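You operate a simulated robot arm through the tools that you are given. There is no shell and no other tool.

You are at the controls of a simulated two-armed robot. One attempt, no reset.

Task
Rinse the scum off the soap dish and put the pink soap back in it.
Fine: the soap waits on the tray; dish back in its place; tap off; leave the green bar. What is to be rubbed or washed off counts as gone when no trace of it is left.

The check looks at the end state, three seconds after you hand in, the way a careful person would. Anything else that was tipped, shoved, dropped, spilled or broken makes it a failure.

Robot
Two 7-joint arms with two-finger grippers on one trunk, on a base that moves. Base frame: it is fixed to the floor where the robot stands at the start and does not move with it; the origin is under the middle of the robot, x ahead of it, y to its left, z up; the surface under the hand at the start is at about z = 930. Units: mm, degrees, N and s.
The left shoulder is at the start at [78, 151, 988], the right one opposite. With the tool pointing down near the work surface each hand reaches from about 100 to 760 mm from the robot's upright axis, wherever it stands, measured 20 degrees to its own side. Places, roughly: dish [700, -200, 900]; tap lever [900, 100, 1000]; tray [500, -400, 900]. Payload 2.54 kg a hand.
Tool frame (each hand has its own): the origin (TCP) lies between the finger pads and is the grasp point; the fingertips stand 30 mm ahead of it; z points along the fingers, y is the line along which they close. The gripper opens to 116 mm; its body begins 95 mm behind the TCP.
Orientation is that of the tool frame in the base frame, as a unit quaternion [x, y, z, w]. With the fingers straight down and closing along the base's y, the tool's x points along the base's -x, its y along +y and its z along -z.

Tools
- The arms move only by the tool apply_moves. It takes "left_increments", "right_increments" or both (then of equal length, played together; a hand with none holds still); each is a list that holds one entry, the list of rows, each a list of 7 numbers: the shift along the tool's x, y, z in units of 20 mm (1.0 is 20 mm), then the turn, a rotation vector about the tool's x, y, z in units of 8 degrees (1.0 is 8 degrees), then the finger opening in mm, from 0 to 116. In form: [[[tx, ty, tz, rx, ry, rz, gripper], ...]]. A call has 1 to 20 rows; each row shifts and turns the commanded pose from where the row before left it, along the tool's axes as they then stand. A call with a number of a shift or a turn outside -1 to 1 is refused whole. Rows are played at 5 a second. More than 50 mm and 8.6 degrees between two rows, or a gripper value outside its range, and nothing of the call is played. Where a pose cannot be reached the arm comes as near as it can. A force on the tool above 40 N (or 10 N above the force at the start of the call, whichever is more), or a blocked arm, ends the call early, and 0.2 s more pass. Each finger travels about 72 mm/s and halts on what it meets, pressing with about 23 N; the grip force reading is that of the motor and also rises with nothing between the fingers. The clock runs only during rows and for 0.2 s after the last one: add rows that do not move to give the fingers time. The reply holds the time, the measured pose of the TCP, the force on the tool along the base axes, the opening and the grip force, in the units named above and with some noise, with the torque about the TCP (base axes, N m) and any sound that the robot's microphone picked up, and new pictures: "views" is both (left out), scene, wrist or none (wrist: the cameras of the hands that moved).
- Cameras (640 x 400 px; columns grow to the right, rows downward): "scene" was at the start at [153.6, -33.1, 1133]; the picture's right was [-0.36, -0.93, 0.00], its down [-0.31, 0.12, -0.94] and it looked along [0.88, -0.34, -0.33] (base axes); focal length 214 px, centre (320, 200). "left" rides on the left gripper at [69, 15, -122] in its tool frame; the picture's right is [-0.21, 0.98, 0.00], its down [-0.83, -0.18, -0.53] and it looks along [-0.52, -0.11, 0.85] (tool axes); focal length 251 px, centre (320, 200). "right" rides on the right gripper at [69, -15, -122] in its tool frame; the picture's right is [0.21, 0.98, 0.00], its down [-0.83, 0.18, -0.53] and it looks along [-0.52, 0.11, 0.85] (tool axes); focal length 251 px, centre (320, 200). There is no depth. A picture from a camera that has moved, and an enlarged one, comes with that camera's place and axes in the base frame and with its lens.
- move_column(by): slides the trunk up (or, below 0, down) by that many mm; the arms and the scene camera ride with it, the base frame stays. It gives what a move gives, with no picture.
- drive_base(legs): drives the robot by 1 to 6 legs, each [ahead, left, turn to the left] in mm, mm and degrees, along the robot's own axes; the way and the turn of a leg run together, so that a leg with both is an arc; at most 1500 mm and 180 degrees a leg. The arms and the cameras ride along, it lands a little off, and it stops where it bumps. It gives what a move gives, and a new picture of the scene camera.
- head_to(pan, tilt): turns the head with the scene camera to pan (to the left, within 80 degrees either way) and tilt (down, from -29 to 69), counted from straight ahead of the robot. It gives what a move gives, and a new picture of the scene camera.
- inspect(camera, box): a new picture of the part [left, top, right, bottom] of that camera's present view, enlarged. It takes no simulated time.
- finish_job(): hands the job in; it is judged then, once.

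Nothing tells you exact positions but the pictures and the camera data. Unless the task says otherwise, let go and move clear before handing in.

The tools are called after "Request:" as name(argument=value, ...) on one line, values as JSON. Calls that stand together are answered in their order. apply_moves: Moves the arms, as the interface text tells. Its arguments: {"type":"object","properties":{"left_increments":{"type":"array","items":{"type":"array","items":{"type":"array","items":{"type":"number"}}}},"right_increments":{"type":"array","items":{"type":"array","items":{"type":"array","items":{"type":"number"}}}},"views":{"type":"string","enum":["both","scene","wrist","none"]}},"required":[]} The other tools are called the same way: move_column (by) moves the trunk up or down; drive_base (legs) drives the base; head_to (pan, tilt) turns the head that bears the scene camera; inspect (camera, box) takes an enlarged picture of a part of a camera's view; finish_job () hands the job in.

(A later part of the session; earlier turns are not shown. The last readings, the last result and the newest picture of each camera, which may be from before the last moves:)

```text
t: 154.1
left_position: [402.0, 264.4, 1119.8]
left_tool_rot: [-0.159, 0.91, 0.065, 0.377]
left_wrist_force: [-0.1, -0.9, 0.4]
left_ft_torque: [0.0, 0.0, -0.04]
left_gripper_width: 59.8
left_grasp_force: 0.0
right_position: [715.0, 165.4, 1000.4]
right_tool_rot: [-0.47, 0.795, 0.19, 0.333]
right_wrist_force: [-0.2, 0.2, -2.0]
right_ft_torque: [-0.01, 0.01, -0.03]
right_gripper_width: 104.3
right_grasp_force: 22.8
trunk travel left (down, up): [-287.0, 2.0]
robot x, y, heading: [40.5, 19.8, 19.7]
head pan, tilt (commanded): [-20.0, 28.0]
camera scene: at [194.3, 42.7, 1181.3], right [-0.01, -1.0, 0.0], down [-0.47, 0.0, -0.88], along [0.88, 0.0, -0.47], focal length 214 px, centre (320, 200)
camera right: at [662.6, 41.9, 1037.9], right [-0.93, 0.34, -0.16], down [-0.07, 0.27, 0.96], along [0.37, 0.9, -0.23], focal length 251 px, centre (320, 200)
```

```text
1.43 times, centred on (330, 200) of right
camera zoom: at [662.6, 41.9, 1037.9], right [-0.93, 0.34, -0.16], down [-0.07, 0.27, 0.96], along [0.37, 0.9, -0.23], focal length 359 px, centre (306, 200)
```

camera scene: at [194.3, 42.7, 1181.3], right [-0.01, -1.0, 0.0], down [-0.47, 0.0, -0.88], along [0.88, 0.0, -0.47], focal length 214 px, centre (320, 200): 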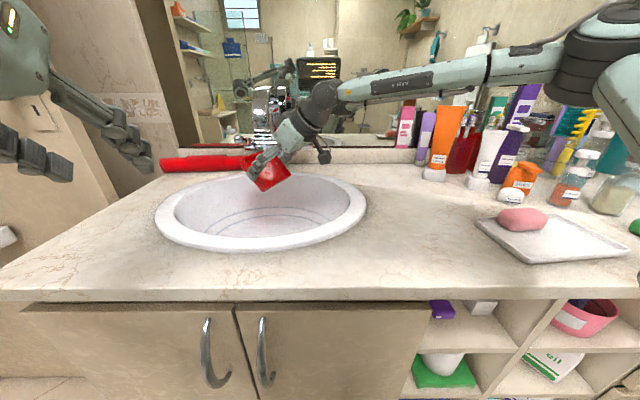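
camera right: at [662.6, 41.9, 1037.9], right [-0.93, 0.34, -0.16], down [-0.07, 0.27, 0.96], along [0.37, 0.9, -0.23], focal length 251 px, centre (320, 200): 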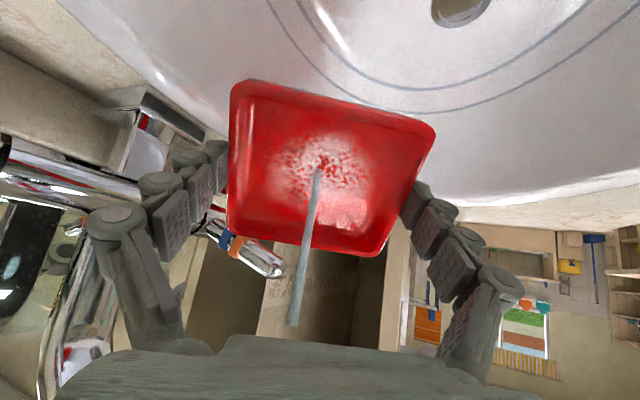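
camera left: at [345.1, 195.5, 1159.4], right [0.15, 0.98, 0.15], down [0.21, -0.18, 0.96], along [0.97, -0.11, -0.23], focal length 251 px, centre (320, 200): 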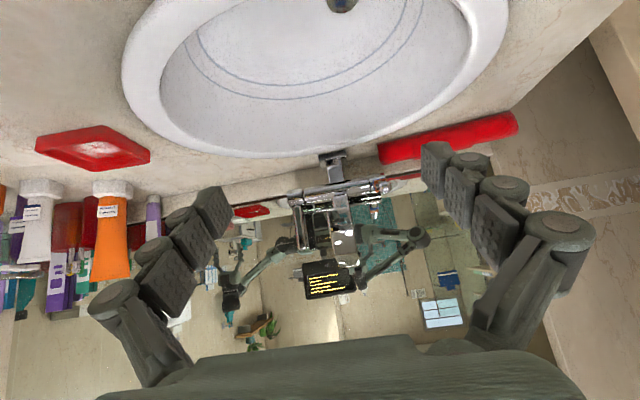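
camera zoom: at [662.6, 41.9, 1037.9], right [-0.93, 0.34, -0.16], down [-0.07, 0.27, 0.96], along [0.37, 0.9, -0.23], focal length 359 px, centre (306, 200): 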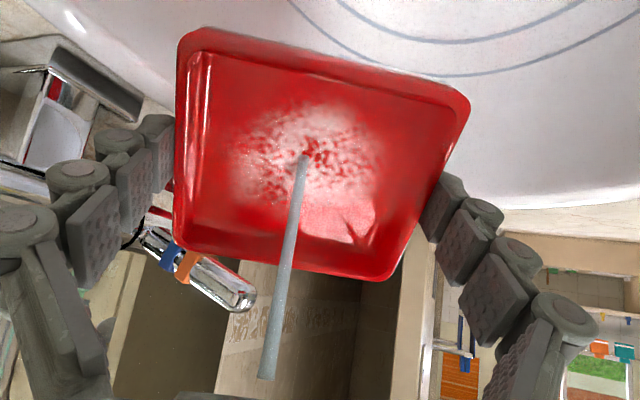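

The stream hits the scum squarely and it is already fading. I hold a moment and then sweep the dish around under the stream to rinse the whole patch.

Request:
apply_moves(right_increments=[[[0, 0, 0, 0, 0, 0, 96], [0, 0, 0, 0, 0, 0, 96], [0, 0, 0, 0, 0, 0, 96], [0, 0, 0, 0, 0, 0, 96], [0, 0, 0, 0, 0, 0, 96], [0, 0.3, 0, 0, 0, 0, 96], [0, 0.3, 0, 0, 0, 0, 96], [0, 0.3, 0, 0, 0, 0, 96], [0.3, 0, 0, 0, 0, 0, 96], [0.3, 0, 0, 0, 0, 0, 96], [0, -0.3, 0, 0, 0, 0, 96], [0, -0.3, 0, 0, 0, 0, 96], [0, -0.3, 0, 0, 0, 0, 96], [0, -0.3, 0, 0, 0, 0, 96], [0, -0.3, 0, 0, 0, 0, 96], [0, -0.3, 0, 0, 0, 0, 96], [-0.3, 0, 0, 0, 0, 0, 96], [-0.3, 0, 0, 0, 0, 0, 96], [0, 0, 0, 0, 0, 0, 96]]], views="wrist")

Request:
inspect(camera="right", box=[210, 60, 450, 270])

```text
t: 158.1
left_position: [401.1, 265.4, 1119.0]
left_tool_rot: [-0.16, 0.91, 0.066, 0.377]
left_wrist_force: [0.3, 0.0, -0.4]
left_ft_torque: [0.02, 0.0, -0.01]
left_gripper_width: 60.1
left_grasp_force: 0.1
right_position: [728.8, 158.4, 1002.7]
right_tool_rot: [-0.47, 0.795, 0.191, 0.333]
right_wrist_force: [0.7, 0.6, -2.0]
right_ft_torque: [-0.04, 0.01, 0.01]
right_gripper_width: 104.1
right_grasp_force: 22.5
trunk travel left (down, up): [-287.0, 2.0]
robot x, y, heading: [38.5, 23.1, 19.7]
head pan, tilt (commanded): [-20.0, 28.0]
camera right: at [676.6, 34.2, 1039.1], right [-0.93, 0.34, -0.16], down [-0.07, 0.27, 0.96], along [0.37, 0.9, -0.23], focal length 251 px, centre (320, 200)
```

right: 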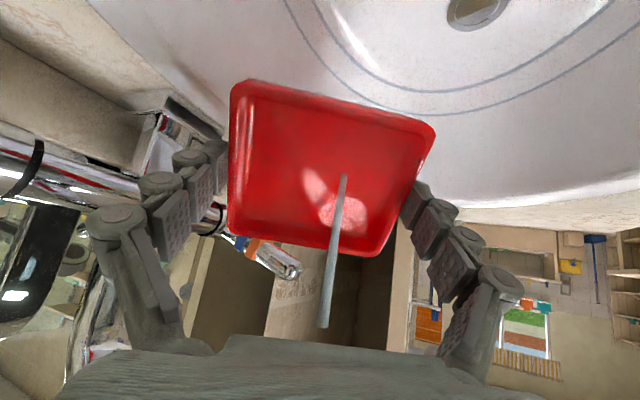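

```text
1.90 times, centred on (330, 165) of right
camera zoom: at [676.6, 34.2, 1039.1], right [-0.93, 0.34, -0.16], down [-0.07, 0.27, 0.96], along [0.37, 0.9, -0.23], focal length 479 px, centre (301, 267)
```

zoom: 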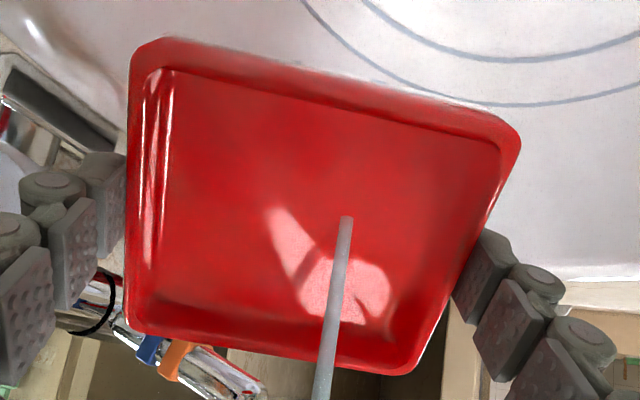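

The patch looks gone; the bright spot that remains seems to be a light reflection. I do another sweep over the other side to be thorough.

Request:
apply_moves(right_increments=[[[-0.3, 0, 0, 0, 0, 0, 96], [-0.3, 0, 0, 0, 0, 0, 96], [0, 0.3, 0, 0, 0, 0, 96], [0, 0.3, 0, 0, 0, 0, 96], [0, 0.3, 0, 0, 0, 0, 96], [0, 0.3, 0, 0, 0, 0, 96], [0, 0.3, 0, 0, 0, 0, 96], [0, 0.3, 0, 0, 0, 0, 96], [-0.3, 0, 0, 0, 0, 0, 96], [-0.2, 0, 0, 0, 0, 0, 96], [0, -0.3, 0, 0, 0, 0, 96], [0, -0.3, 0, 0, 0, 0, 96], [0, -0.3, 0, 0, 0, 0, 96], [0.5, 0, 0, 0, 0, 0, 96], [0.5, 0, 0, 0, 0, 0, 96], [0.5, 0, 0, 0, 0, 0, 96], [0, 0, 0, 0, 0, 0, 96], [0, 0, 0, 0, 0, 0, 96]]], views="wrist")

Request:
inspect(camera="right", box=[210, 60, 450, 270])

```text
t: 161.9
left_position: [402.7, 264.4, 1119.8]
left_tool_rot: [-0.159, 0.91, 0.065, 0.376]
left_wrist_force: [-0.5, -0.3, -0.7]
left_ft_torque: [0.0, -0.01, -0.01]
left_gripper_width: 60.2
left_grasp_force: 0.0
right_position: [712.2, 163.5, 995.4]
right_tool_rot: [-0.47, 0.795, 0.191, 0.333]
right_wrist_force: [-0.4, -0.2, -2.7]
right_ft_torque: [-0.06, 0.04, 0.02]
right_gripper_width: 104.1
right_grasp_force: 23.0
trunk travel left (down, up): [-287.0, 2.0]
robot x, y, heading: [38.1, 15.6, 19.6]
head pan, tilt (commanded): [-20.0, 28.0]
camera right: at [658.6, 38.9, 1032.8], right [-0.93, 0.34, -0.16], down [-0.07, 0.27, 0.96], along [0.37, 0.9, -0.23], focal length 251 px, centre (320, 200)
```

right: 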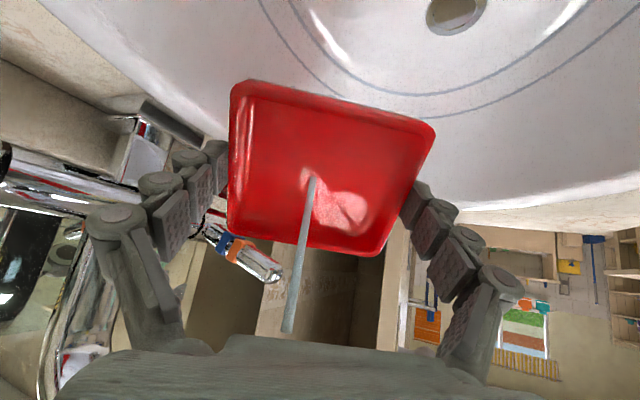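

```text
1.90 times, centred on (330, 165) of right
camera zoom: at [658.6, 38.9, 1032.8], right [-0.93, 0.34, -0.16], down [-0.07, 0.27, 0.96], along [0.37, 0.9, -0.23], focal length 479 px, centre (301, 267)
```

zoom: 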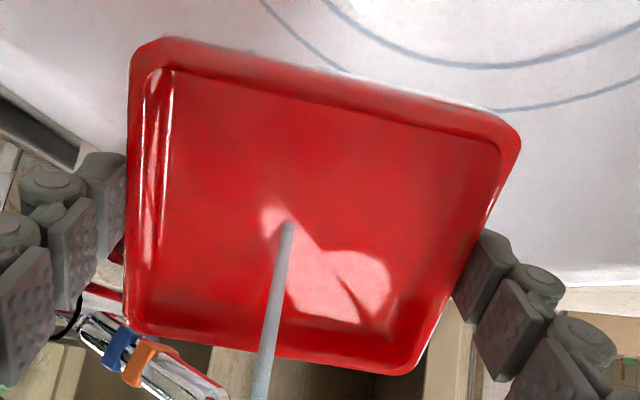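

The inside looks clean apart from the skylight's reflection. I draw the dish out of the stream toward the robot and then check it at another angle.

Request:
apply_moves(right_increments=[[[0.12, 0.767, -0.735, 0, 0, 0, 96], [0.12, 0.767, -0.735, 0, 0, 0, 96], [0.12, 0.767, -0.735, 0, 0, 0, 96], [0.25, 0.806, -0.815, 0, 0, 0, 96], [0.25, 0.806, -0.815, 0, 0, 0, 96], [0.25, 0.806, -0.815, 0, 0, 0, 96], [0.25, 0.806, -0.815, 0, 0, 0, 96], [0, 0, 0, 0, 0, 0, 96]]], views="both")

Request:
inspect(camera="right", box=[210, 60, 450, 270])

Request:
inspect(camera="scene", box=[200, 120, 330, 220])

```text
t: 163.7
left_position: [402.7, 266.5, 1118.9]
left_tool_rot: [-0.16, 0.91, 0.065, 0.376]
left_wrist_force: [-0.6, -1.3, -0.6]
left_ft_torque: [-0.03, 0.0, 0.0]
left_gripper_width: 59.9
left_grasp_force: 0.1
right_position: [566.4, 132.6, 1053.3]
right_tool_rot: [-0.47, 0.795, 0.191, 0.333]
right_wrist_force: [-0.5, 0.3, -2.4]
right_ft_torque: [-0.04, 0.04, 0.0]
right_gripper_width: 104.5
right_grasp_force: 22.7
trunk travel left (down, up): [-287.0, 2.0]
robot x, y, heading: [45.0, 18.9, 19.6]
head pan, tilt (commanded): [-20.0, 28.0]
camera scene: at [194.4, 42.7, 1181.2], right [-0.01, -1.0, 0.0], down [-0.47, 0.0, -0.88], along [0.88, 0.0, -0.47], focal length 214 px, centre (320, 200)
camera right: at [514.4, 7.5, 1090.9], right [-0.93, 0.34, -0.16], down [-0.07, 0.27, 0.96], along [0.37, 0.9, -0.23], focal length 251 px, centre (320, 200)
```

scene: 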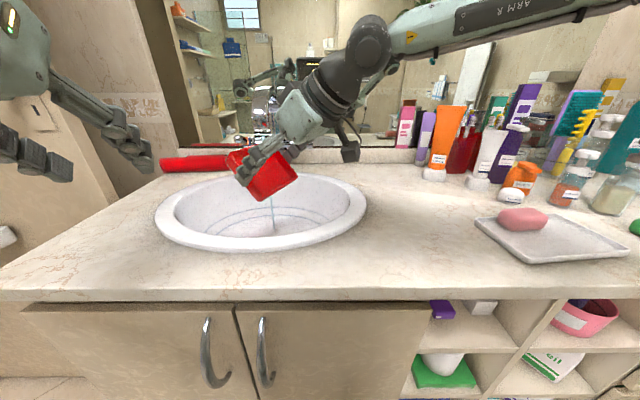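
right: 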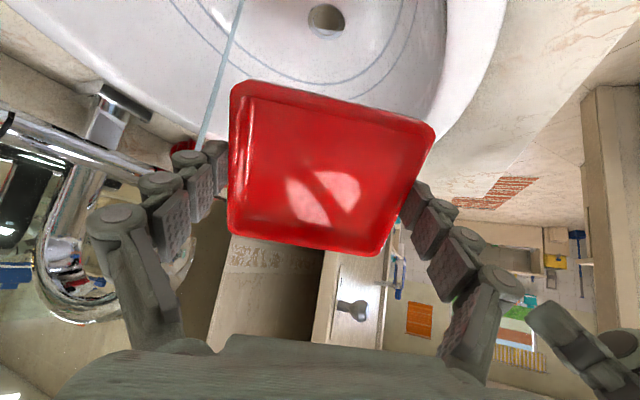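

```text
1.90 times, centred on (330, 165) of right
camera zoom: at [514.4, 7.5, 1090.9], right [-0.93, 0.34, -0.16], down [-0.07, 0.27, 0.96], along [0.37, 0.9, -0.23], focal length 479 px, centre (301, 267)
```

zoom: 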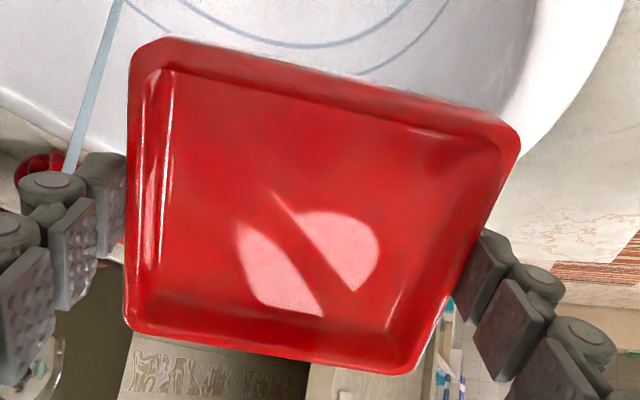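

```text
4.00 times, centred on (265, 170) of scene
camera zoom: at [194.4, 42.7, 1181.2], right [-0.01, -1.0, 0.0], down [-0.47, 0.0, -0.88], along [0.88, 0.0, -0.47], focal length 858 px, centre (540, 320)
```

zoom: 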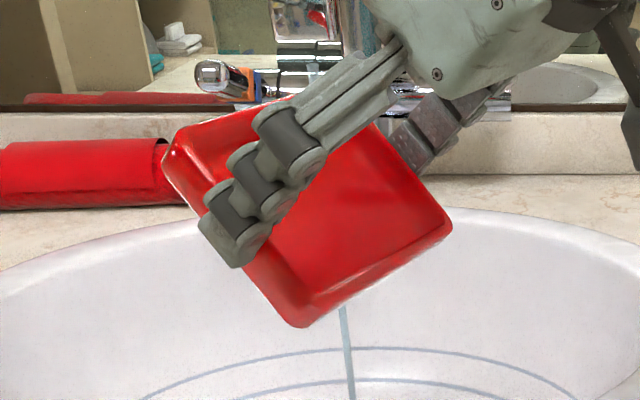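

The dish shows no white anywhere now. I turn the robot back to face the counter to return the dish to its place.

Request:
drive_base(legs=[[0, 0, -19.6], [42, 0, 0]])

Request:
head_to(pan=-18, tilt=28)

```text
t: 165.7
left_position: [504.6, 131.7, 1119.2]
left_tool_rot: [-0.003, 0.924, 0.0, 0.382]
left_wrist_force: [-0.4, -0.4, 0.3]
left_ft_torque: [-0.01, 0.02, 0.0]
left_gripper_width: 60.0
left_grasp_force: 0.0
right_position: [615.9, -50.8, 1053.6]
right_tool_rot: [-0.329, 0.863, 0.132, 0.36]
right_wrist_force: [-0.6, -0.2, -2.9]
right_ft_torque: [-0.03, 0.02, 0.01]
right_gripper_width: 104.1
right_grasp_force: 23.2
trunk travel left (down, up): [-287.0, 2.0]
robot x, y, heading: [79.5, 15.2, 0.2]
head pan, tilt (commanded): [-20.0, 28.0]
camera scene: at [234.9, -10.3, 1181.1], right [-0.34, -0.94, 0.0], down [-0.44, 0.16, -0.88], along [0.83, -0.3, -0.47], focal length 214 px, centre (320, 200)
```

scene: 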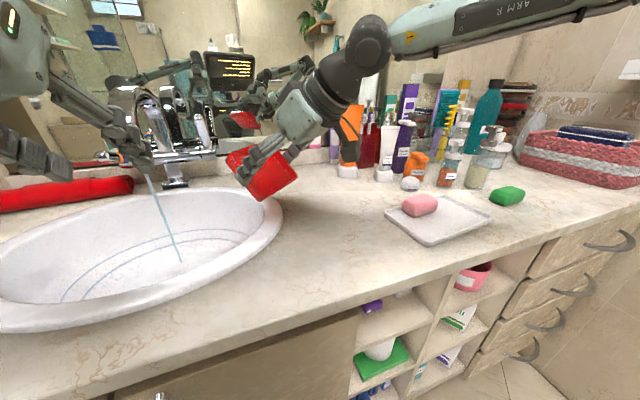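

```text
t: 166.3
left_position: [503.6, 130.5, 1120.7]
left_tool_rot: [-0.004, 0.924, 0.001, 0.382]
left_wrist_force: [0.1, -0.3, -0.5]
left_ft_torque: [-0.02, 0.02, 0.01]
left_gripper_width: 59.9
left_grasp_force: 0.0
right_position: [614.6, -50.1, 1053.8]
right_tool_rot: [-0.329, 0.863, 0.132, 0.36]
right_wrist_force: [0.0, 0.1, -1.8]
right_ft_torque: [-0.04, 0.06, -0.01]
right_gripper_width: 104.4
right_grasp_force: 22.8
trunk travel left (down, up): [-287.0, 2.0]
robot x, y, heading: [83.2, 22.6, -0.1]
head pan, tilt (commanded): [-18.0, 28.0]
camera scene: at [234.6, -8.3, 1181.3], right [-0.32, -0.95, 0.0], down [-0.45, 0.15, -0.88], along [0.84, -0.28, -0.47], focal length 214 px, centre (320, 200)
```

scene: 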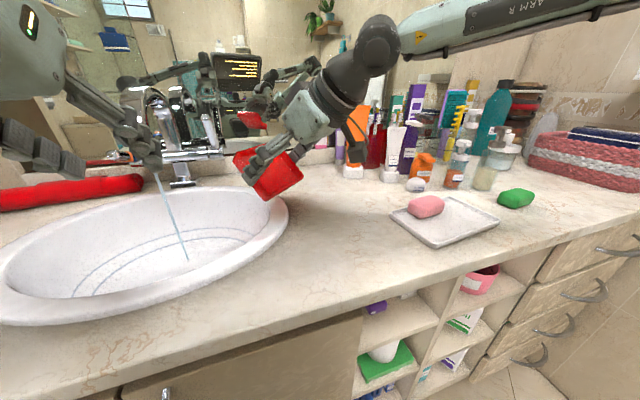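

Request:
apply_moves(right_increments=[[[0, 0, 0, 0, 0.8, 0, 96], [0, 0, 0, 0, 0.8, 0, 96], [0, 0, 0, 0, 0.8, 0, 96], [0, 0, 0, 0, 0.8, 0, 96], [0, 0, 0, 0, 0.8, 0, 96], [0, 0, 0, 0, 0.8, 0, 96], [0, 0, 0, 0, 0.82, 0, 96], [0, 0, 0, 0, 0, 0.96, 96], [0, 0, 0, 0, 0, 0.96, 96], [0, 0, 0, 0, 0, 0.96, 96], [0, 0, 0, 0, 0, 0.96, 96], [0, 0, 0, 0, 0, 0.96, 96], [0, 0, 0, 0, 0, 0.96, 96]]], views="wrist")

Request:
inspect(camera="right", box=[210, 60, 450, 270])

Request:
inspect(camera="scene", box=[200, 100, 360, 210])

```text
t: 169.1
left_position: [503.4, 131.1, 1119.2]
left_tool_rot: [-0.003, 0.924, 0.001, 0.383]
left_wrist_force: [0.1, -1.1, -0.2]
left_ft_torque: [0.01, 0.02, 0.0]
left_gripper_width: 60.1
left_grasp_force: 0.0
right_position: [623.0, -78.2, 1060.2]
right_tool_rot: [0.042, 0.997, 0.037, 0.046]
right_wrist_force: [0.5, 0.6, -2.4]
right_ft_torque: [-0.02, 0.01, -0.02]
right_gripper_width: 104.5
right_grasp_force: 23.0
right hand out of reach, approached as far as the arm can: row 6, 7
trunk travel left (down, up): [-287.0, 2.0]
robot x, y, heading: [81.7, 18.3, 0.1]
head pan, tilt (commanded): [-18.0, 28.0]
camera right: at [542.6, -95.0, 1174.6], right [-0.14, 0.99, 0.06], down [0.78, 0.07, 0.62], along [0.61, 0.13, -0.79], focal length 251 px, centre (320, 200)
```

right: 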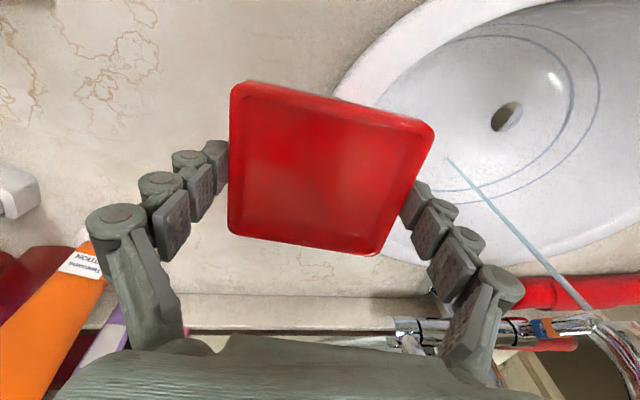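

```text
1.90 times, centred on (330, 165) of right
camera zoom: at [542.6, -95.0, 1174.6], right [-0.14, 0.99, 0.06], down [0.78, 0.07, 0.62], along [0.61, 0.13, -0.79], focal length 479 px, centre (301, 267)
```

zoom: 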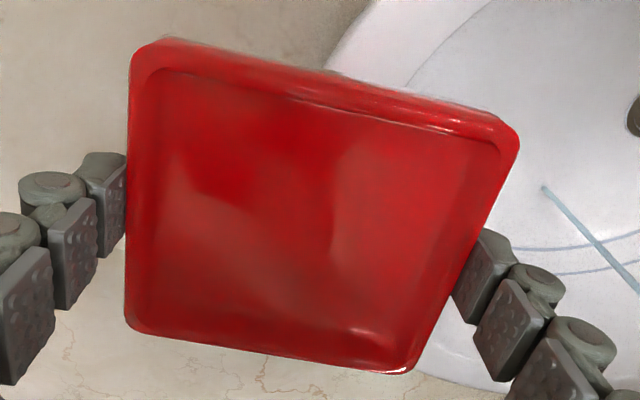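

```text
3.64 times, centred on (280, 155) of scene
camera zoom: at [234.5, -8.3, 1181.3], right [-0.32, -0.95, 0.0], down [-0.45, 0.15, -0.88], along [0.84, -0.28, -0.47], focal length 780 px, centre (466, 364)
```

zoom: 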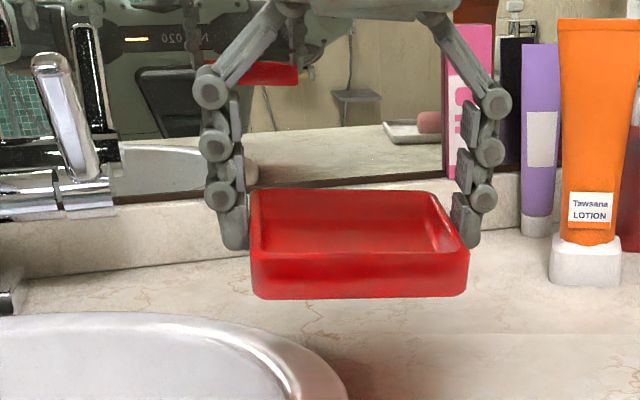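

The dish is spotless. I level the hand and carry the dish over its original place at (658, −177), yaw −5.3°.

Request:
apply_moves(right_increments=[[[-0.367, -0.794, 0.2, 0.094, 0.107, 0.015, 96], [-0.367, -0.794, 0.2, 0.094, 0.107, 0.015, 96], [-0.367, -0.794, 0.3, 0.094, 0.107, 0.015, 96], [-0.367, -0.794, 0.3, 0.094, 0.107, 0.015, 96], [-0.367, -0.794, 0.4, 0.094, 0.107, 0.015, 96], [-0.367, -0.794, 0.4, 0.094, 0.107, 0.015, 96], [0, 0, 0, 0, 0, 0, 96]]], views="both")

```text
t: 170.7
left_position: [502.8, 130.7, 1119.4]
left_tool_rot: [-0.003, 0.924, 0.001, 0.383]
left_wrist_force: [-0.5, 0.2, 0.1]
left_ft_torque: [-0.02, 0.0, 0.01]
left_gripper_width: 60.0
left_grasp_force: 0.2
right_position: [661.9, -175.2, 1022.1]
right_tool_rot: [0.047, 0.999, 0.0, 0.0]
right_wrist_force: [0.8, 0.3, -2.7]
right_ft_torque: [-0.02, -0.01, -0.01]
right_gripper_width: 104.3
right_grasp_force: 23.3
trunk travel left (down, up): [-287.0, 2.0]
robot x, y, heading: [78.2, 22.0, 0.2]
head pan, tilt (commanded): [-18.0, 28.0]
camera scene: at [234.6, -8.3, 1181.3], right [-0.32, -0.95, 0.0], down [-0.45, 0.15, -0.88], along [0.84, -0.28, -0.47], focal length 214 px, centre (320, 200)
camera right: at [591.6, -183.0, 1144.5], right [-0.12, 0.99, 0.0], down [0.84, 0.1, 0.53], along [0.53, 0.07, -0.85], focal length 251 px, centre (320, 200)
```

scene: 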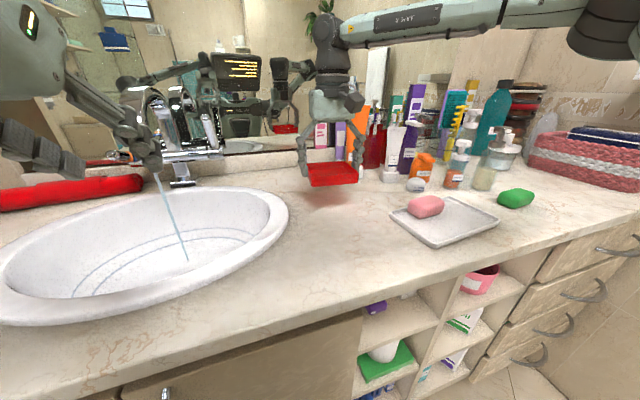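
right: 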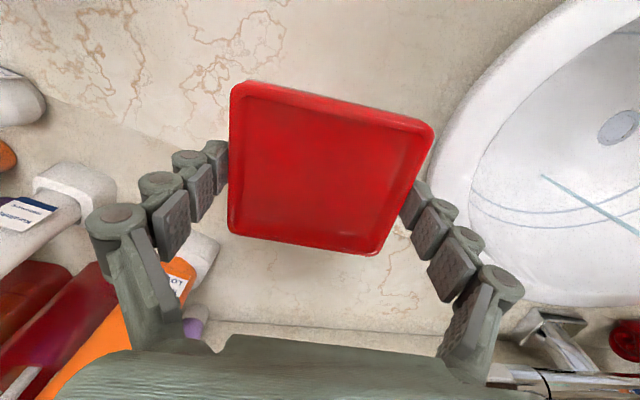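

Request:
apply_moves(right_increments=[[[0.17, -0.11, 0.6, 0, 0, 0, 96], [0, 0, 0.8, 0, 0, 0, 96], [0, 0, 0.8, 0, 0, 0, 96], [0, 0, 0.6, 0, 0, 0, 96], [0, 0, 0.3, 0, 0, 0, 96], [0, 0, 0, 0, 0, 0, 96]]], views="wrist")

Request:
inspect(camera="scene", box=[280, 140, 390, 220])

```text
t: 172.1
left_position: [505.0, 130.1, 1119.9]
left_tool_rot: [-0.003, 0.924, 0.001, 0.382]
left_wrist_force: [0.0, 0.0, 1.1]
left_ft_torque: [0.04, 0.0, -0.03]
left_gripper_width: 60.1
left_grasp_force: 0.1
right_position: [657.1, -176.6, 960.9]
right_tool_rot: [0.047, 0.999, 0.0, -0.001]
right_wrist_force: [-0.5, -0.6, -2.3]
right_ft_torque: [-0.01, 0.01, -0.02]
right_gripper_width: 104.1
right_grasp_force: 23.5
trunk travel left (down, up): [-287.0, 2.0]
robot x, y, heading: [78.8, 18.7, 0.3]
head pan, tilt (commanded): [-18.0, 28.0]
camera right: at [588.1, -184.6, 1083.1], right [-0.12, 0.99, 0.0], down [0.84, 0.1, 0.53], along [0.53, 0.07, -0.85], focal length 251 px, centre (320, 200)
```

right: 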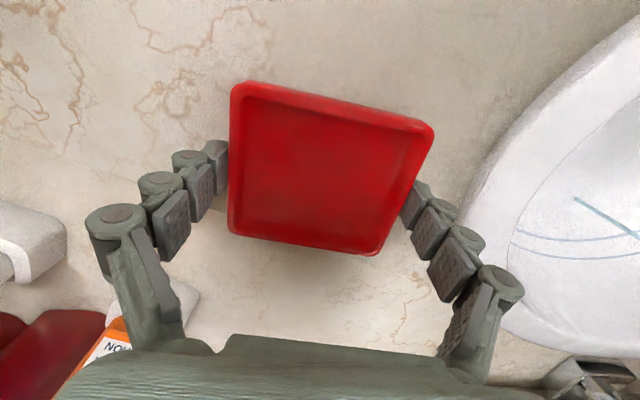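

```text
5.00 times, centred on (335, 180) of scene
camera zoom: at [234.6, -8.4, 1181.3], right [-0.32, -0.95, 0.0], down [-0.45, 0.15, -0.88], along [0.84, -0.28, -0.47], focal length 1072 px, centre (245, 300)
```

zoom: 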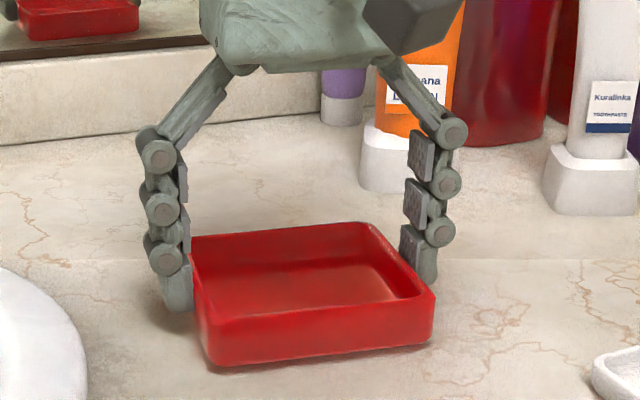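

Request:
apply_moves(right_increments=[[[0, 0, 0.12, 0, 0, 0, 96], [0, 0, 0.08, 0, 0, 0, 96], [0, 0, 0, 0, 0, 0, 96]]], views="none")

Request:
apply_moves(right_increments=[[[0, 0, 0.06, 0, 0, 0, 96], [0, 0, 0, 0, 0, 0, 96]]], views="none")

```text
t: 172.9
left_position: [503.4, 130.9, 1121.0]
left_tool_rot: [-0.003, 0.924, 0.0, 0.382]
left_wrist_force: [-0.6, 0.3, -0.6]
left_ft_torque: [0.03, -0.01, -0.01]
left_gripper_width: 59.9
left_grasp_force: 0.2
right_position: [658.2, -176.6, 957.8]
right_tool_rot: [0.047, 0.999, 0.0, 0.001]
right_wrist_force: [0.1, -2.1, 7.3]
right_ft_torque: [-0.11, -0.48, 0.0]
right_gripper_width: 104.5
right_grasp_force: 22.8
trunk travel left (down, up): [-287.0, 2.0]
robot x, y, heading: [82.9, 21.7, 0.1]
head pan, tilt (commanded): [-18.0, 28.0]
```

```text
t: 173.5
left_position: [502.6, 130.0, 1121.0]
left_tool_rot: [-0.002, 0.924, 0.0, 0.383]
left_wrist_force: [-0.3, -0.3, -0.3]
left_ft_torque: [-0.01, -0.02, 0.02]
left_gripper_width: 60.0
left_grasp_force: 0.1
right_position: [657.4, -176.8, 956.3]
right_tool_rot: [0.047, 0.999, 0.0, 0.0]
right_wrist_force: [0.8, -4.1, 9.4]
right_ft_torque: [-0.14, -0.01, -0.02]
right_gripper_width: 104.5
right_grasp_force: 22.2
trunk travel left (down, up): [-287.0, 2.0]
robot x, y, heading: [77.8, 19.7, 0.1]
head pan, tilt (commanded): [-18.0, 28.0]
```

The dish is down. I release it evenly and rise.

Request:
apply_moves(right_increments=[[[0, 0, 0, 0, 0, 0, 106], [0, 0, 0, 0, 0, 0, 109], [0, 0, 0, 0, 0, 0, 112], [0, 0, 0, 0, 0, 0, 116], [0, 0, 0, 0, 0, 0, 116], [0, 0, -0.4, 0, 0, 0, 116], [0, 0, -0.8, 0, 0, 0, 116], [0, 0, -1, 0, 0, 0, 116], [0, 0, -1, 0, 0, 0, 116], [0, 0, -1, 0, 0, 0, 116]]], views="both")

Request:
inspect(camera="right", box=[220, 40, 440, 220])

Request:
inspect(camera="scene", box=[280, 140, 390, 220])

```text
t: 175.7
left_position: [503.1, 130.3, 1119.4]
left_tool_rot: [-0.003, 0.924, 0.001, 0.382]
left_wrist_force: [-0.1, -0.9, 0.1]
left_ft_torque: [0.0, 0.0, -0.02]
left_gripper_width: 60.1
left_grasp_force: 0.0
right_position: [656.7, -175.5, 1038.6]
right_tool_rot: [0.047, 0.999, 0.001, -0.001]
right_wrist_force: [1.3, -1.3, 0.6]
right_ft_torque: [-0.02, -0.01, 0.0]
right_gripper_width: 115.9
right_grasp_force: 0.1
trunk travel left (down, up): [-287.0, 2.0]
robot x, y, heading: [80.6, 20.7, 0.1]
head pan, tilt (commanded): [-18.0, 28.0]
camera scene: at [234.3, -8.2, 1181.4], right [-0.32, -0.95, 0.0], down [-0.44, 0.15, -0.88], along [0.84, -0.28, -0.47], focal length 214 px, centre (320, 200)
camera right: at [586.4, -185.1, 1161.2], right [-0.12, 0.99, 0.0], down [0.84, 0.1, 0.53], along [0.53, 0.07, -0.85], focal length 251 px, centre (320, 200)
```

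scene: 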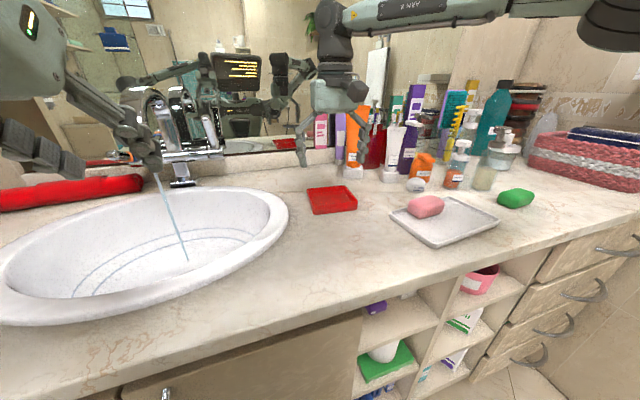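
right: 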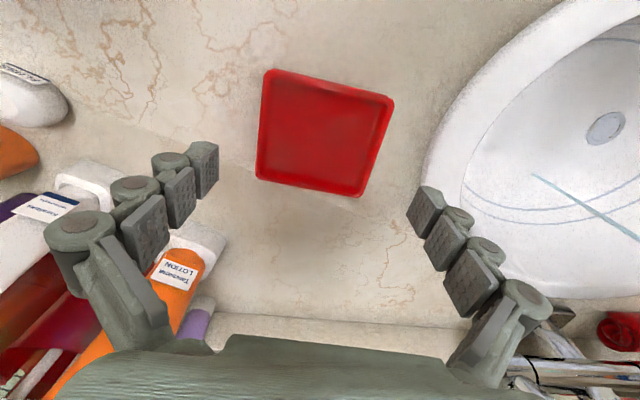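

```text
2.22 times, centred on (330, 130) of right
camera zoom: at [586.4, -185.1, 1161.2], right [-0.12, 0.99, 0.0], down [0.84, 0.1, 0.53], along [0.53, 0.07, -0.85], focal length 559 px, centre (298, 356)
```

zoom: 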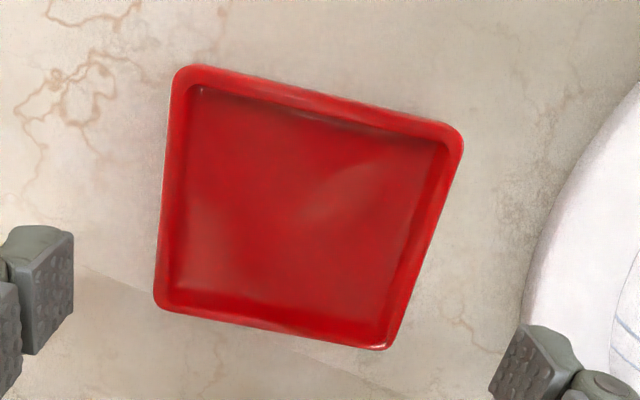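

```text
5.00 times, centred on (335, 180) of scene
camera zoom: at [234.3, -8.2, 1181.4], right [-0.32, -0.95, 0.0], down [-0.44, 0.15, -0.88], along [0.84, -0.28, -0.47], focal length 1072 px, centre (245, 300)
```

zoom: 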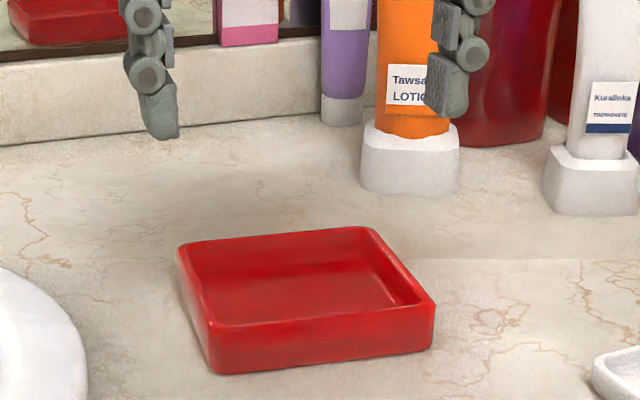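

The dish sits at (658, −178), yaw −5.5°, matching its original place, and it is clean. Next is shutting the tap: I prepare the right hand (raise, yaw, tilt) for the same turned-robot approach as before.

Request:
apply_moves(right_increments=[[[0.4, 0, -0.95, 0, 0, 0, 110], [0.65, 0, -0.95, 0, 0, 0, 100], [0.65, 0, -0.95, 0, 0, 0, 90], [0.65, 0, -0.95, 0, 0, 0, 80], [0.65, 0, -0.95, 0, 0, 0, 70], [0.65, 0, -0.95, 0, 0, 0, 60], [0, 0, 0, 0, 0, -0.875, 60], [0, 0, 0, 0, 0, -0.875, 60], [0, 0, 0, 0, 0, -0.875, 60], [0, 0, 0, 0, 0, -0.875, 60], [0, 0, 0, 0, -0.9, 0, 60], [0, 0, 0, 0, -0.9, 0, 60], [0, 0, 0, 0, -0.9, 0, 60], [0, 0, 0, 0, -0.9, 0, 60], [0, 0, 0, 0, -0.9, 0, 60], [0, 0, 0, 0, -0.9, 0, 60]]], views="scene")

```text
t: 179.1
left_position: [504.1, 129.9, 1119.7]
left_tool_rot: [-0.003, 0.924, 0.0, 0.383]
left_wrist_force: [0.8, -0.9, -0.2]
left_ft_torque: [0.0, -0.03, -0.01]
left_gripper_width: 59.8
left_grasp_force: 0.0
right_position: [584.2, -170.7, 1153.9]
right_tool_rot: [-0.182, 0.912, 0.072, 0.361]
right_wrist_force: [0.3, -0.2, -0.1]
right_ft_torque: [0.0, 0.0, 0.01]
right_gripper_width: 60.2
right_grasp_force: 0.1
trunk travel left (down, up): [-287.0, 2.0]
robot x, y, heading: [81.2, 19.6, 0.1]
head pan, tilt (commanded): [-18.0, 28.0]
camera scene: at [234.3, -8.6, 1181.4], right [-0.32, -0.95, 0.0], down [-0.44, 0.15, -0.88], along [0.84, -0.28, -0.47], focal length 214 px, centre (320, 200)
```

scene: 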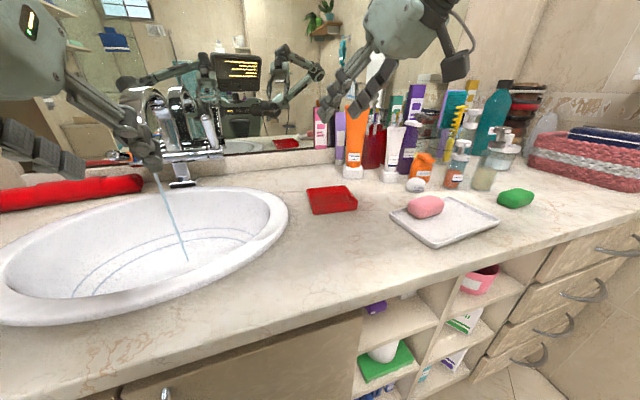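

Request:
apply_moves(right_increments=[[[0.757, -0.69, -0.9, 0, 0, 0, 60], [0.757, -0.69, -0.9, 0, 0, 0, 60], [0.757, -0.69, -0.9, 0, 0, 0, 60], [0.757, -0.69, -0.9, 0, 0, 0, 60], [0.757, -0.69, -0.9, 0, 0, 0, 60], [0.757, -0.69, -0.9, 0, 0, 0, 60], [0.757, -0.69, -0.9, 0, 0, 0, 60], [0.757, -0.69, -0.9, 0, 0, 0, 60]]], views="none")

Request:
drive_base(legs=[[-106, -95, 0], [0, 0, 65]])

Request:
head_to(pan=-55, tilt=18)

```text
t: 180.9
left_position: [503.7, 132.0, 1118.7]
left_tool_rot: [-0.003, 0.924, 0.0, 0.383]
left_wrist_force: [0.6, 0.3, -0.2]
left_ft_torque: [0.0, 0.03, 0.01]
left_gripper_width: 60.2
left_grasp_force: 0.1
right_position: [453.5, -344.0, 1175.3]
right_tool_rot: [-0.183, 0.913, 0.072, 0.359]
right_wrist_force: [0.0, 0.1, 0.5]
right_ft_torque: [0.03, -0.02, -0.02]
right_gripper_width: 60.2
right_grasp_force: 0.0
trunk travel left (down, up): [-287.0, 2.0]
robot x, y, heading: [83.0, 17.7, 0.5]
head pan, tilt (commanded): [-18.0, 28.0]
```

```text
t: 185.4
left_position: [53.7, 351.9, 1118.9]
left_tool_rot: [-0.498, 0.778, 0.205, 0.323]
left_wrist_force: [-0.4, -0.1, -0.9]
left_ft_torque: [0.02, 0.0, -0.02]
left_gripper_width: 60.2
left_grasp_force: 0.1
right_position: [462.8, 105.9, 1175.4]
right_tool_rot: [-0.643, 0.672, 0.254, 0.266]
right_wrist_force: [-0.1, -1.4, -0.5]
right_ft_torque: [-0.01, 0.02, 0.01]
right_gripper_width: 60.0
right_grasp_force: 0.1
trunk travel left (down, up): [-287.0, 2.0]
robot x, y, heading: [-22.8, -76.2, 65.1]
head pan, tilt (commanded): [-18.0, 28.0]
camera scene: at [64.9, 50.7, 1181.4], right [0.72, -0.69, 0.0], down [-0.32, -0.34, -0.88], along [0.61, 0.64, -0.47], focal length 214 px, centre (320, 200)
```

scene: 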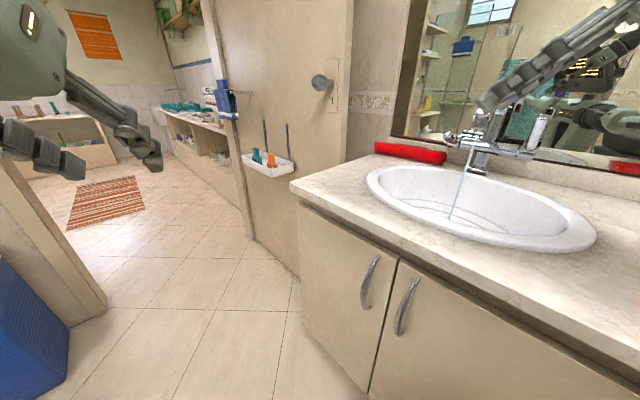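

```text
t: 186.4
left_position: [52.8, 352.4, 1119.2]
left_tool_rot: [-0.498, 0.778, 0.205, 0.323]
left_wrist_force: [0.0, -0.6, 0.4]
left_ft_torque: [0.02, -0.01, 0.0]
left_gripper_width: 59.8
left_grasp_force: 0.0
right_position: [462.5, 105.9, 1176.1]
right_tool_rot: [-0.643, 0.672, 0.253, 0.266]
right_wrist_force: [-0.1, 1.0, 0.4]
right_ft_torque: [0.0, 0.04, 0.01]
right_gripper_width: 59.8
right_grasp_force: 0.0
trunk travel left (down, up): [-287.0, 2.0]
robot x, y, heading: [-23.0, -76.0, 64.8]
head pan, tilt (commanded): [-55.0, 18.0]
camera scene: at [93.9, 1.0, 1197.4], right [0.18, -0.98, 0.0], down [-0.3, -0.05, -0.95], along [0.94, 0.17, -0.31], focal length 214 px, centre (320, 200)
```

scene: 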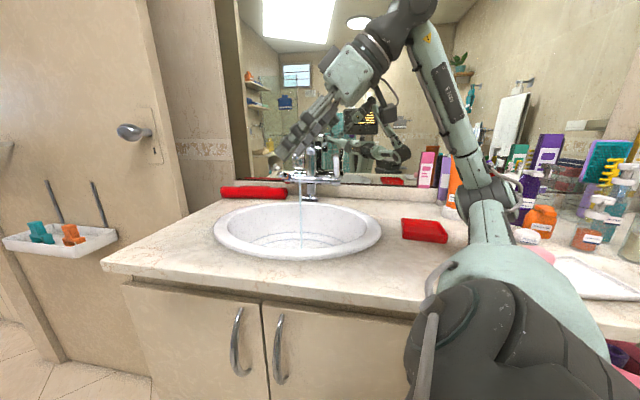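

Request:
drive_base(legs=[[38, -83, 0]])

```text
t: 187.9
left_position: [144.9, 349.8, 1120.4]
left_tool_rot: [-0.498, 0.778, 0.205, 0.323]
left_wrist_force: [0.0, -0.7, -0.6]
left_ft_torque: [-0.02, 0.0, 0.02]
left_gripper_width: 59.9
left_grasp_force: 0.1
right_position: [554.4, 104.3, 1175.2]
right_tool_rot: [-0.643, 0.672, 0.254, 0.265]
right_wrist_force: [0.5, 1.2, -0.1]
right_ft_torque: [-0.01, 0.03, 0.02]
right_gripper_width: 60.1
right_grasp_force: 0.0
trunk travel left (down, up): [-287.0, 2.0]
robot x, y, heading: [66.0, -74.3, 65.0]
head pan, tilt (commanded): [-55.0, 18.0]
camera scene: at [185.2, -0.1, 1197.4], right [0.17, -0.98, 0.0], down [-0.3, -0.05, -0.95], along [0.94, 0.17, -0.31], focal length 214 px, centre (320, 200)
```

scene: 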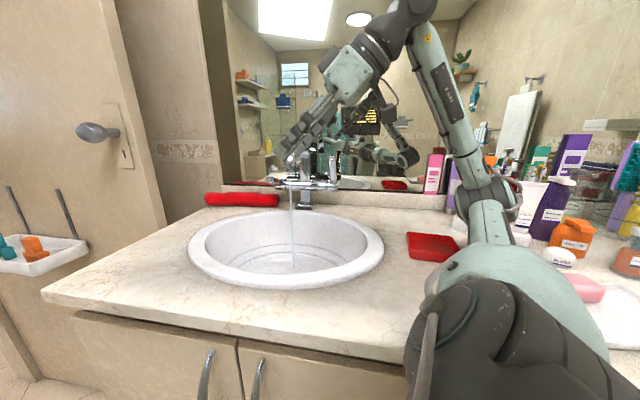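

Same stance as before. I repeat the proven move to the lever standoff.

Request:
apply_moves(right_increments=[[[0, 0, 0, 0.646, 0, 0.71, 60], [0, 0, 0, 0.646, 0, 0.71, 60], [0, 0, 0, 0.646, 0, 0.71, 60], [0, 0, 0, 0.646, 0, 0.71, 60], [0, 0, 0, 0.646, 0, 0.71, 60], [0, 0, 0, 0.646, 0, 0.71, 60], [-0.141, -0.97, 0.269, 0, 0, 0, 60], [-0.141, -0.97, 0.269, 0, 0, 0, 60], [-0.141, -0.97, 0.269, 0, 0, 0, 60], [-0.141, -0.97, 0.269, 0, 0, 0, 60], [-0.141, -0.97, 0.269, 0, 0, 0, 60], [-0.141, -0.97, 0.269, 0, 0, 0, 60], [-0.141, -0.97, 0.269, 0, 0, 0, 60], [-0.141, -0.97, 0.269, 0, 0, 0, 60], [-0.141, -0.97, 0.269, 0, 0, 0, 60], [-0.141, -0.97, 0.269, 0, 0, 0, 60], [-0.141, -0.97, 0.269, 0, 0, 0, 60], [0, 0, 0, 0, 0, 0, 60]]], views="both")

```text
t: 191.7
left_position: [144.6, 352.3, 1119.0]
left_tool_rot: [-0.499, 0.778, 0.206, 0.322]
left_wrist_force: [-0.4, -0.3, 0.0]
left_ft_torque: [-0.02, 0.03, -0.01]
left_gripper_width: 59.9
left_grasp_force: 0.1
right_position: [740.8, -14.9, 1151.0]
right_tool_rot: [-0.327, 0.871, 0.134, 0.34]
right_wrist_force: [0.3, 0.2, 0.3]
right_ft_torque: [0.04, 0.0, 0.02]
right_gripper_width: 60.0
right_grasp_force: 0.1
trunk travel left (down, up): [-287.0, 2.0]
robot x, y, heading: [62.2, -77.0, 65.0]
head pan, tilt (commanded): [-55.0, 18.0]
camera scene: at [184.7, 0.0, 1197.5], right [0.18, -0.98, 0.0], down [-0.3, -0.05, -0.95], along [0.94, 0.17, -0.31], focal length 214 px, centre (320, 200)
camera right: at [651.9, -114.3, 1192.4], right [-0.77, 0.63, -0.14], down [0.07, 0.29, 0.95], along [0.64, 0.72, -0.26], focal length 251 px, centre (320, 200)
```

scene: 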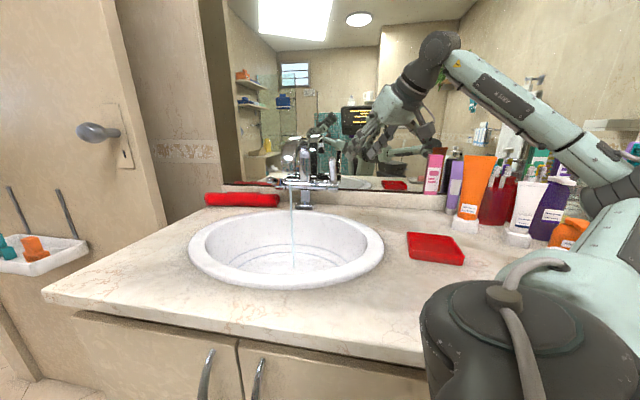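
right: 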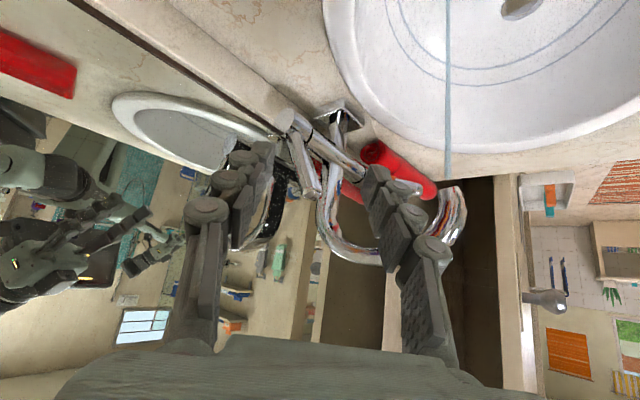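

The lever tip is now near (835, 79, 1110), about 33° toward the robot. I flatten the hand and advance with the fingers open to straddle it.

Request:
apply_moves(right_increments=[[[0, 0, 0, 0, -0.825, 0, 60], [0, 0, 0, 0, -0.825, 0, 60], [0, 0, 0, 0, -0.825, 0, 60], [0, 0, 0, 0, -0.825, 0, 60], [0.045, -0.015, 0.98, 0, 0, 0, 60], [0.045, -0.015, 0.98, 0, 0, 0, 60], [0.045, -0.015, 0.98, 0, 0, 0, 60], [0.045, -0.015, 0.98, 0, 0, 0, 60], [0, 0, 0, 0, 0, 0, 60]]], views="both")

Request:
inspect(camera="right", box=[200, 60, 440, 240])

```text
t: 193.7
left_position: [144.1, 350.6, 1119.6]
left_tool_rot: [-0.498, 0.778, 0.205, 0.323]
left_wrist_force: [0.2, -0.3, 0.2]
left_ft_torque: [0.05, 0.0, -0.02]
left_gripper_width: 60.2
left_grasp_force: 0.0
right_position: [795.3, 34.5, 1118.3]
right_tool_rot: [-0.288, 0.771, 0.205, 0.53]
right_wrist_force: [1.0, -0.3, -1.1]
right_ft_torque: [0.01, 0.01, -0.01]
right_gripper_width: 60.2
right_grasp_force: 0.0
trunk travel left (down, up): [-287.0, 2.0]
robot x, y, heading: [68.6, -76.1, 64.8]
head pan, tilt (commanded): [-55.0, 18.0]
camera scene: at [184.7, -0.2, 1197.5], right [0.17, -0.98, 0.0], down [-0.3, -0.05, -0.95], along [0.94, 0.17, -0.31], focal length 214 px, centre (320, 200)
camera right: at [702.7, -68.6, 1096.8], right [-0.7, 0.68, -0.19], down [-0.27, -0.01, 0.96], along [0.66, 0.73, 0.19], focal length 251 px, centre (320, 200)
```

scene: 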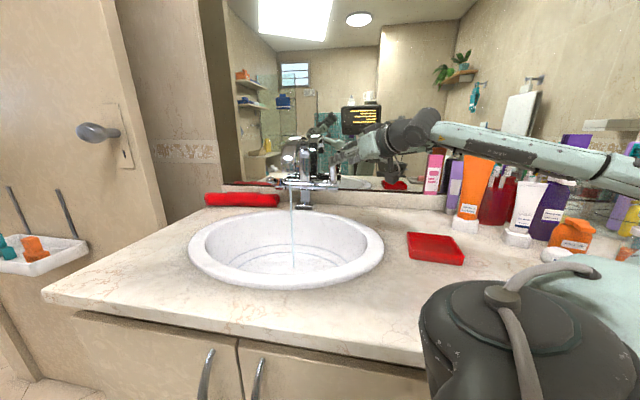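
right: 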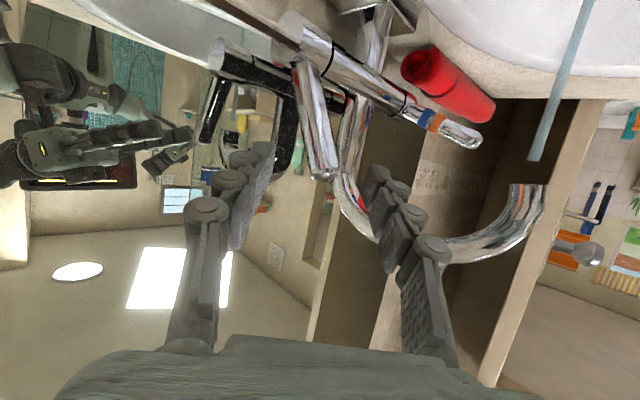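

```text
2.22 times, centred on (320, 150) of right
camera zoom: at [702.7, -68.6, 1096.8], right [-0.7, 0.68, -0.19], down [-0.27, -0.01, 0.96], along [0.66, 0.73, 0.19], focal length 559 px, centre (320, 311)
```

zoom: 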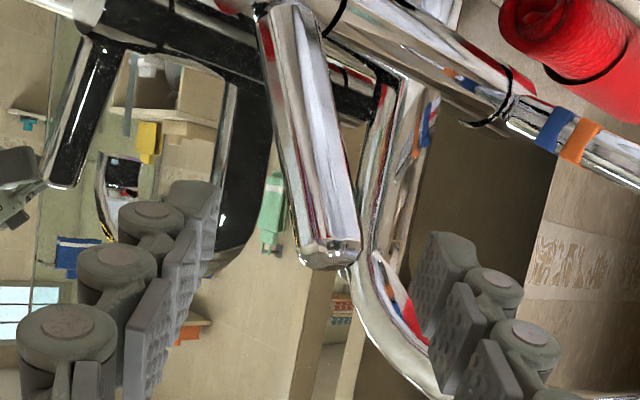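

Request:
apply_moves(right_increments=[[[-0.015, -0.058, 0.98, 0, 0, 0, 60], [-0.015, -0.058, 0.98, 0, 0, 0, 60], [-0.015, -0.058, 0.98, 0, 0, 0, 60], [0, 0, 0, 0, 0, 0, 52], [0, 0, 0, 0, 0, 0, 46], [0, 0, 0, 0, 0, 0, 46]]], views="wrist")

Request:
inspect(camera="right", box=[200, 60, 440, 240])

Request:
inspect(camera="scene", box=[250, 100, 430, 260])

```text
t: 195.1
left_position: [144.5, 350.8, 1120.8]
left_tool_rot: [-0.498, 0.778, 0.206, 0.323]
left_wrist_force: [-0.4, 0.1, -0.2]
left_ft_torque: [0.03, 0.0, -0.01]
left_gripper_width: 60.0
left_grasp_force: 0.1
right_position: [839.0, 67.4, 1099.3]
right_tool_rot: [-0.288, 0.771, 0.205, 0.529]
right_wrist_force: [-0.1, 1.2, -0.9]
right_ft_torque: [0.01, 0.0, 0.0]
right_gripper_width: 46.7
right_grasp_force: 0.3
trunk travel left (down, up): [-287.0, 2.0]
robot x, y, heading: [70.4, -76.6, 65.1]
head pan, tilt (commanded): [-55.0, 18.0]
camera right: at [745.8, -35.2, 1077.2], right [-0.7, 0.68, -0.19], down [-0.27, -0.01, 0.96], along [0.66, 0.73, 0.19], focal length 251 px, centre (320, 200)
```

right: 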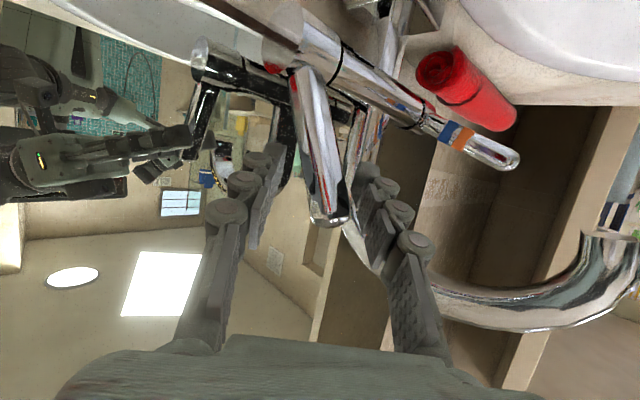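

```text
2.22 times, centred on (320, 150) of right
camera zoom: at [745.8, -35.2, 1077.2], right [-0.7, 0.68, -0.19], down [-0.27, -0.01, 0.96], along [0.66, 0.73, 0.19], focal length 559 px, centre (320, 311)
```

zoom: 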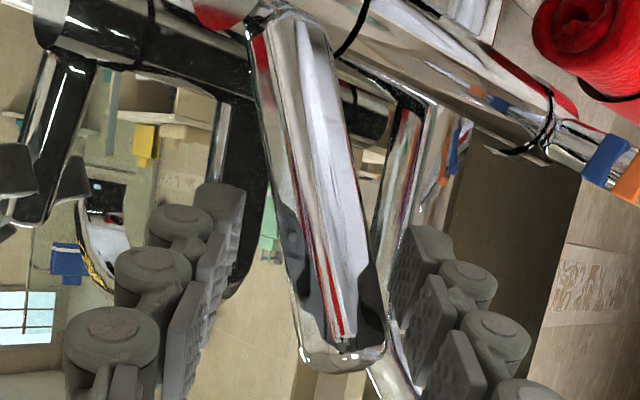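

```text
2.50 times, centred on (340, 180) of scene
camera zoom: at [184.8, 0.1, 1197.5], right [0.18, -0.98, 0.0], down [-0.3, -0.05, -0.95], along [0.94, 0.17, -0.31], focal length 536 px, centre (270, 250)
```

zoom: 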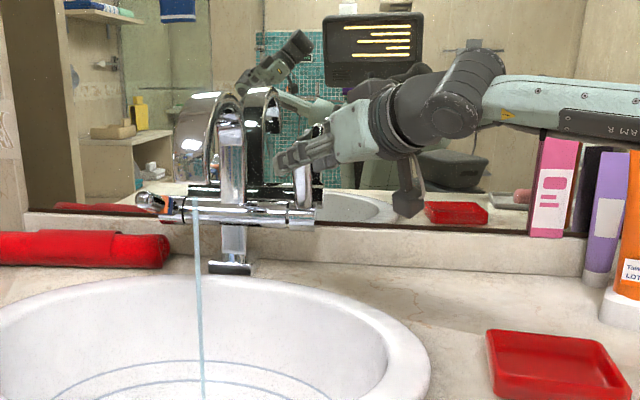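

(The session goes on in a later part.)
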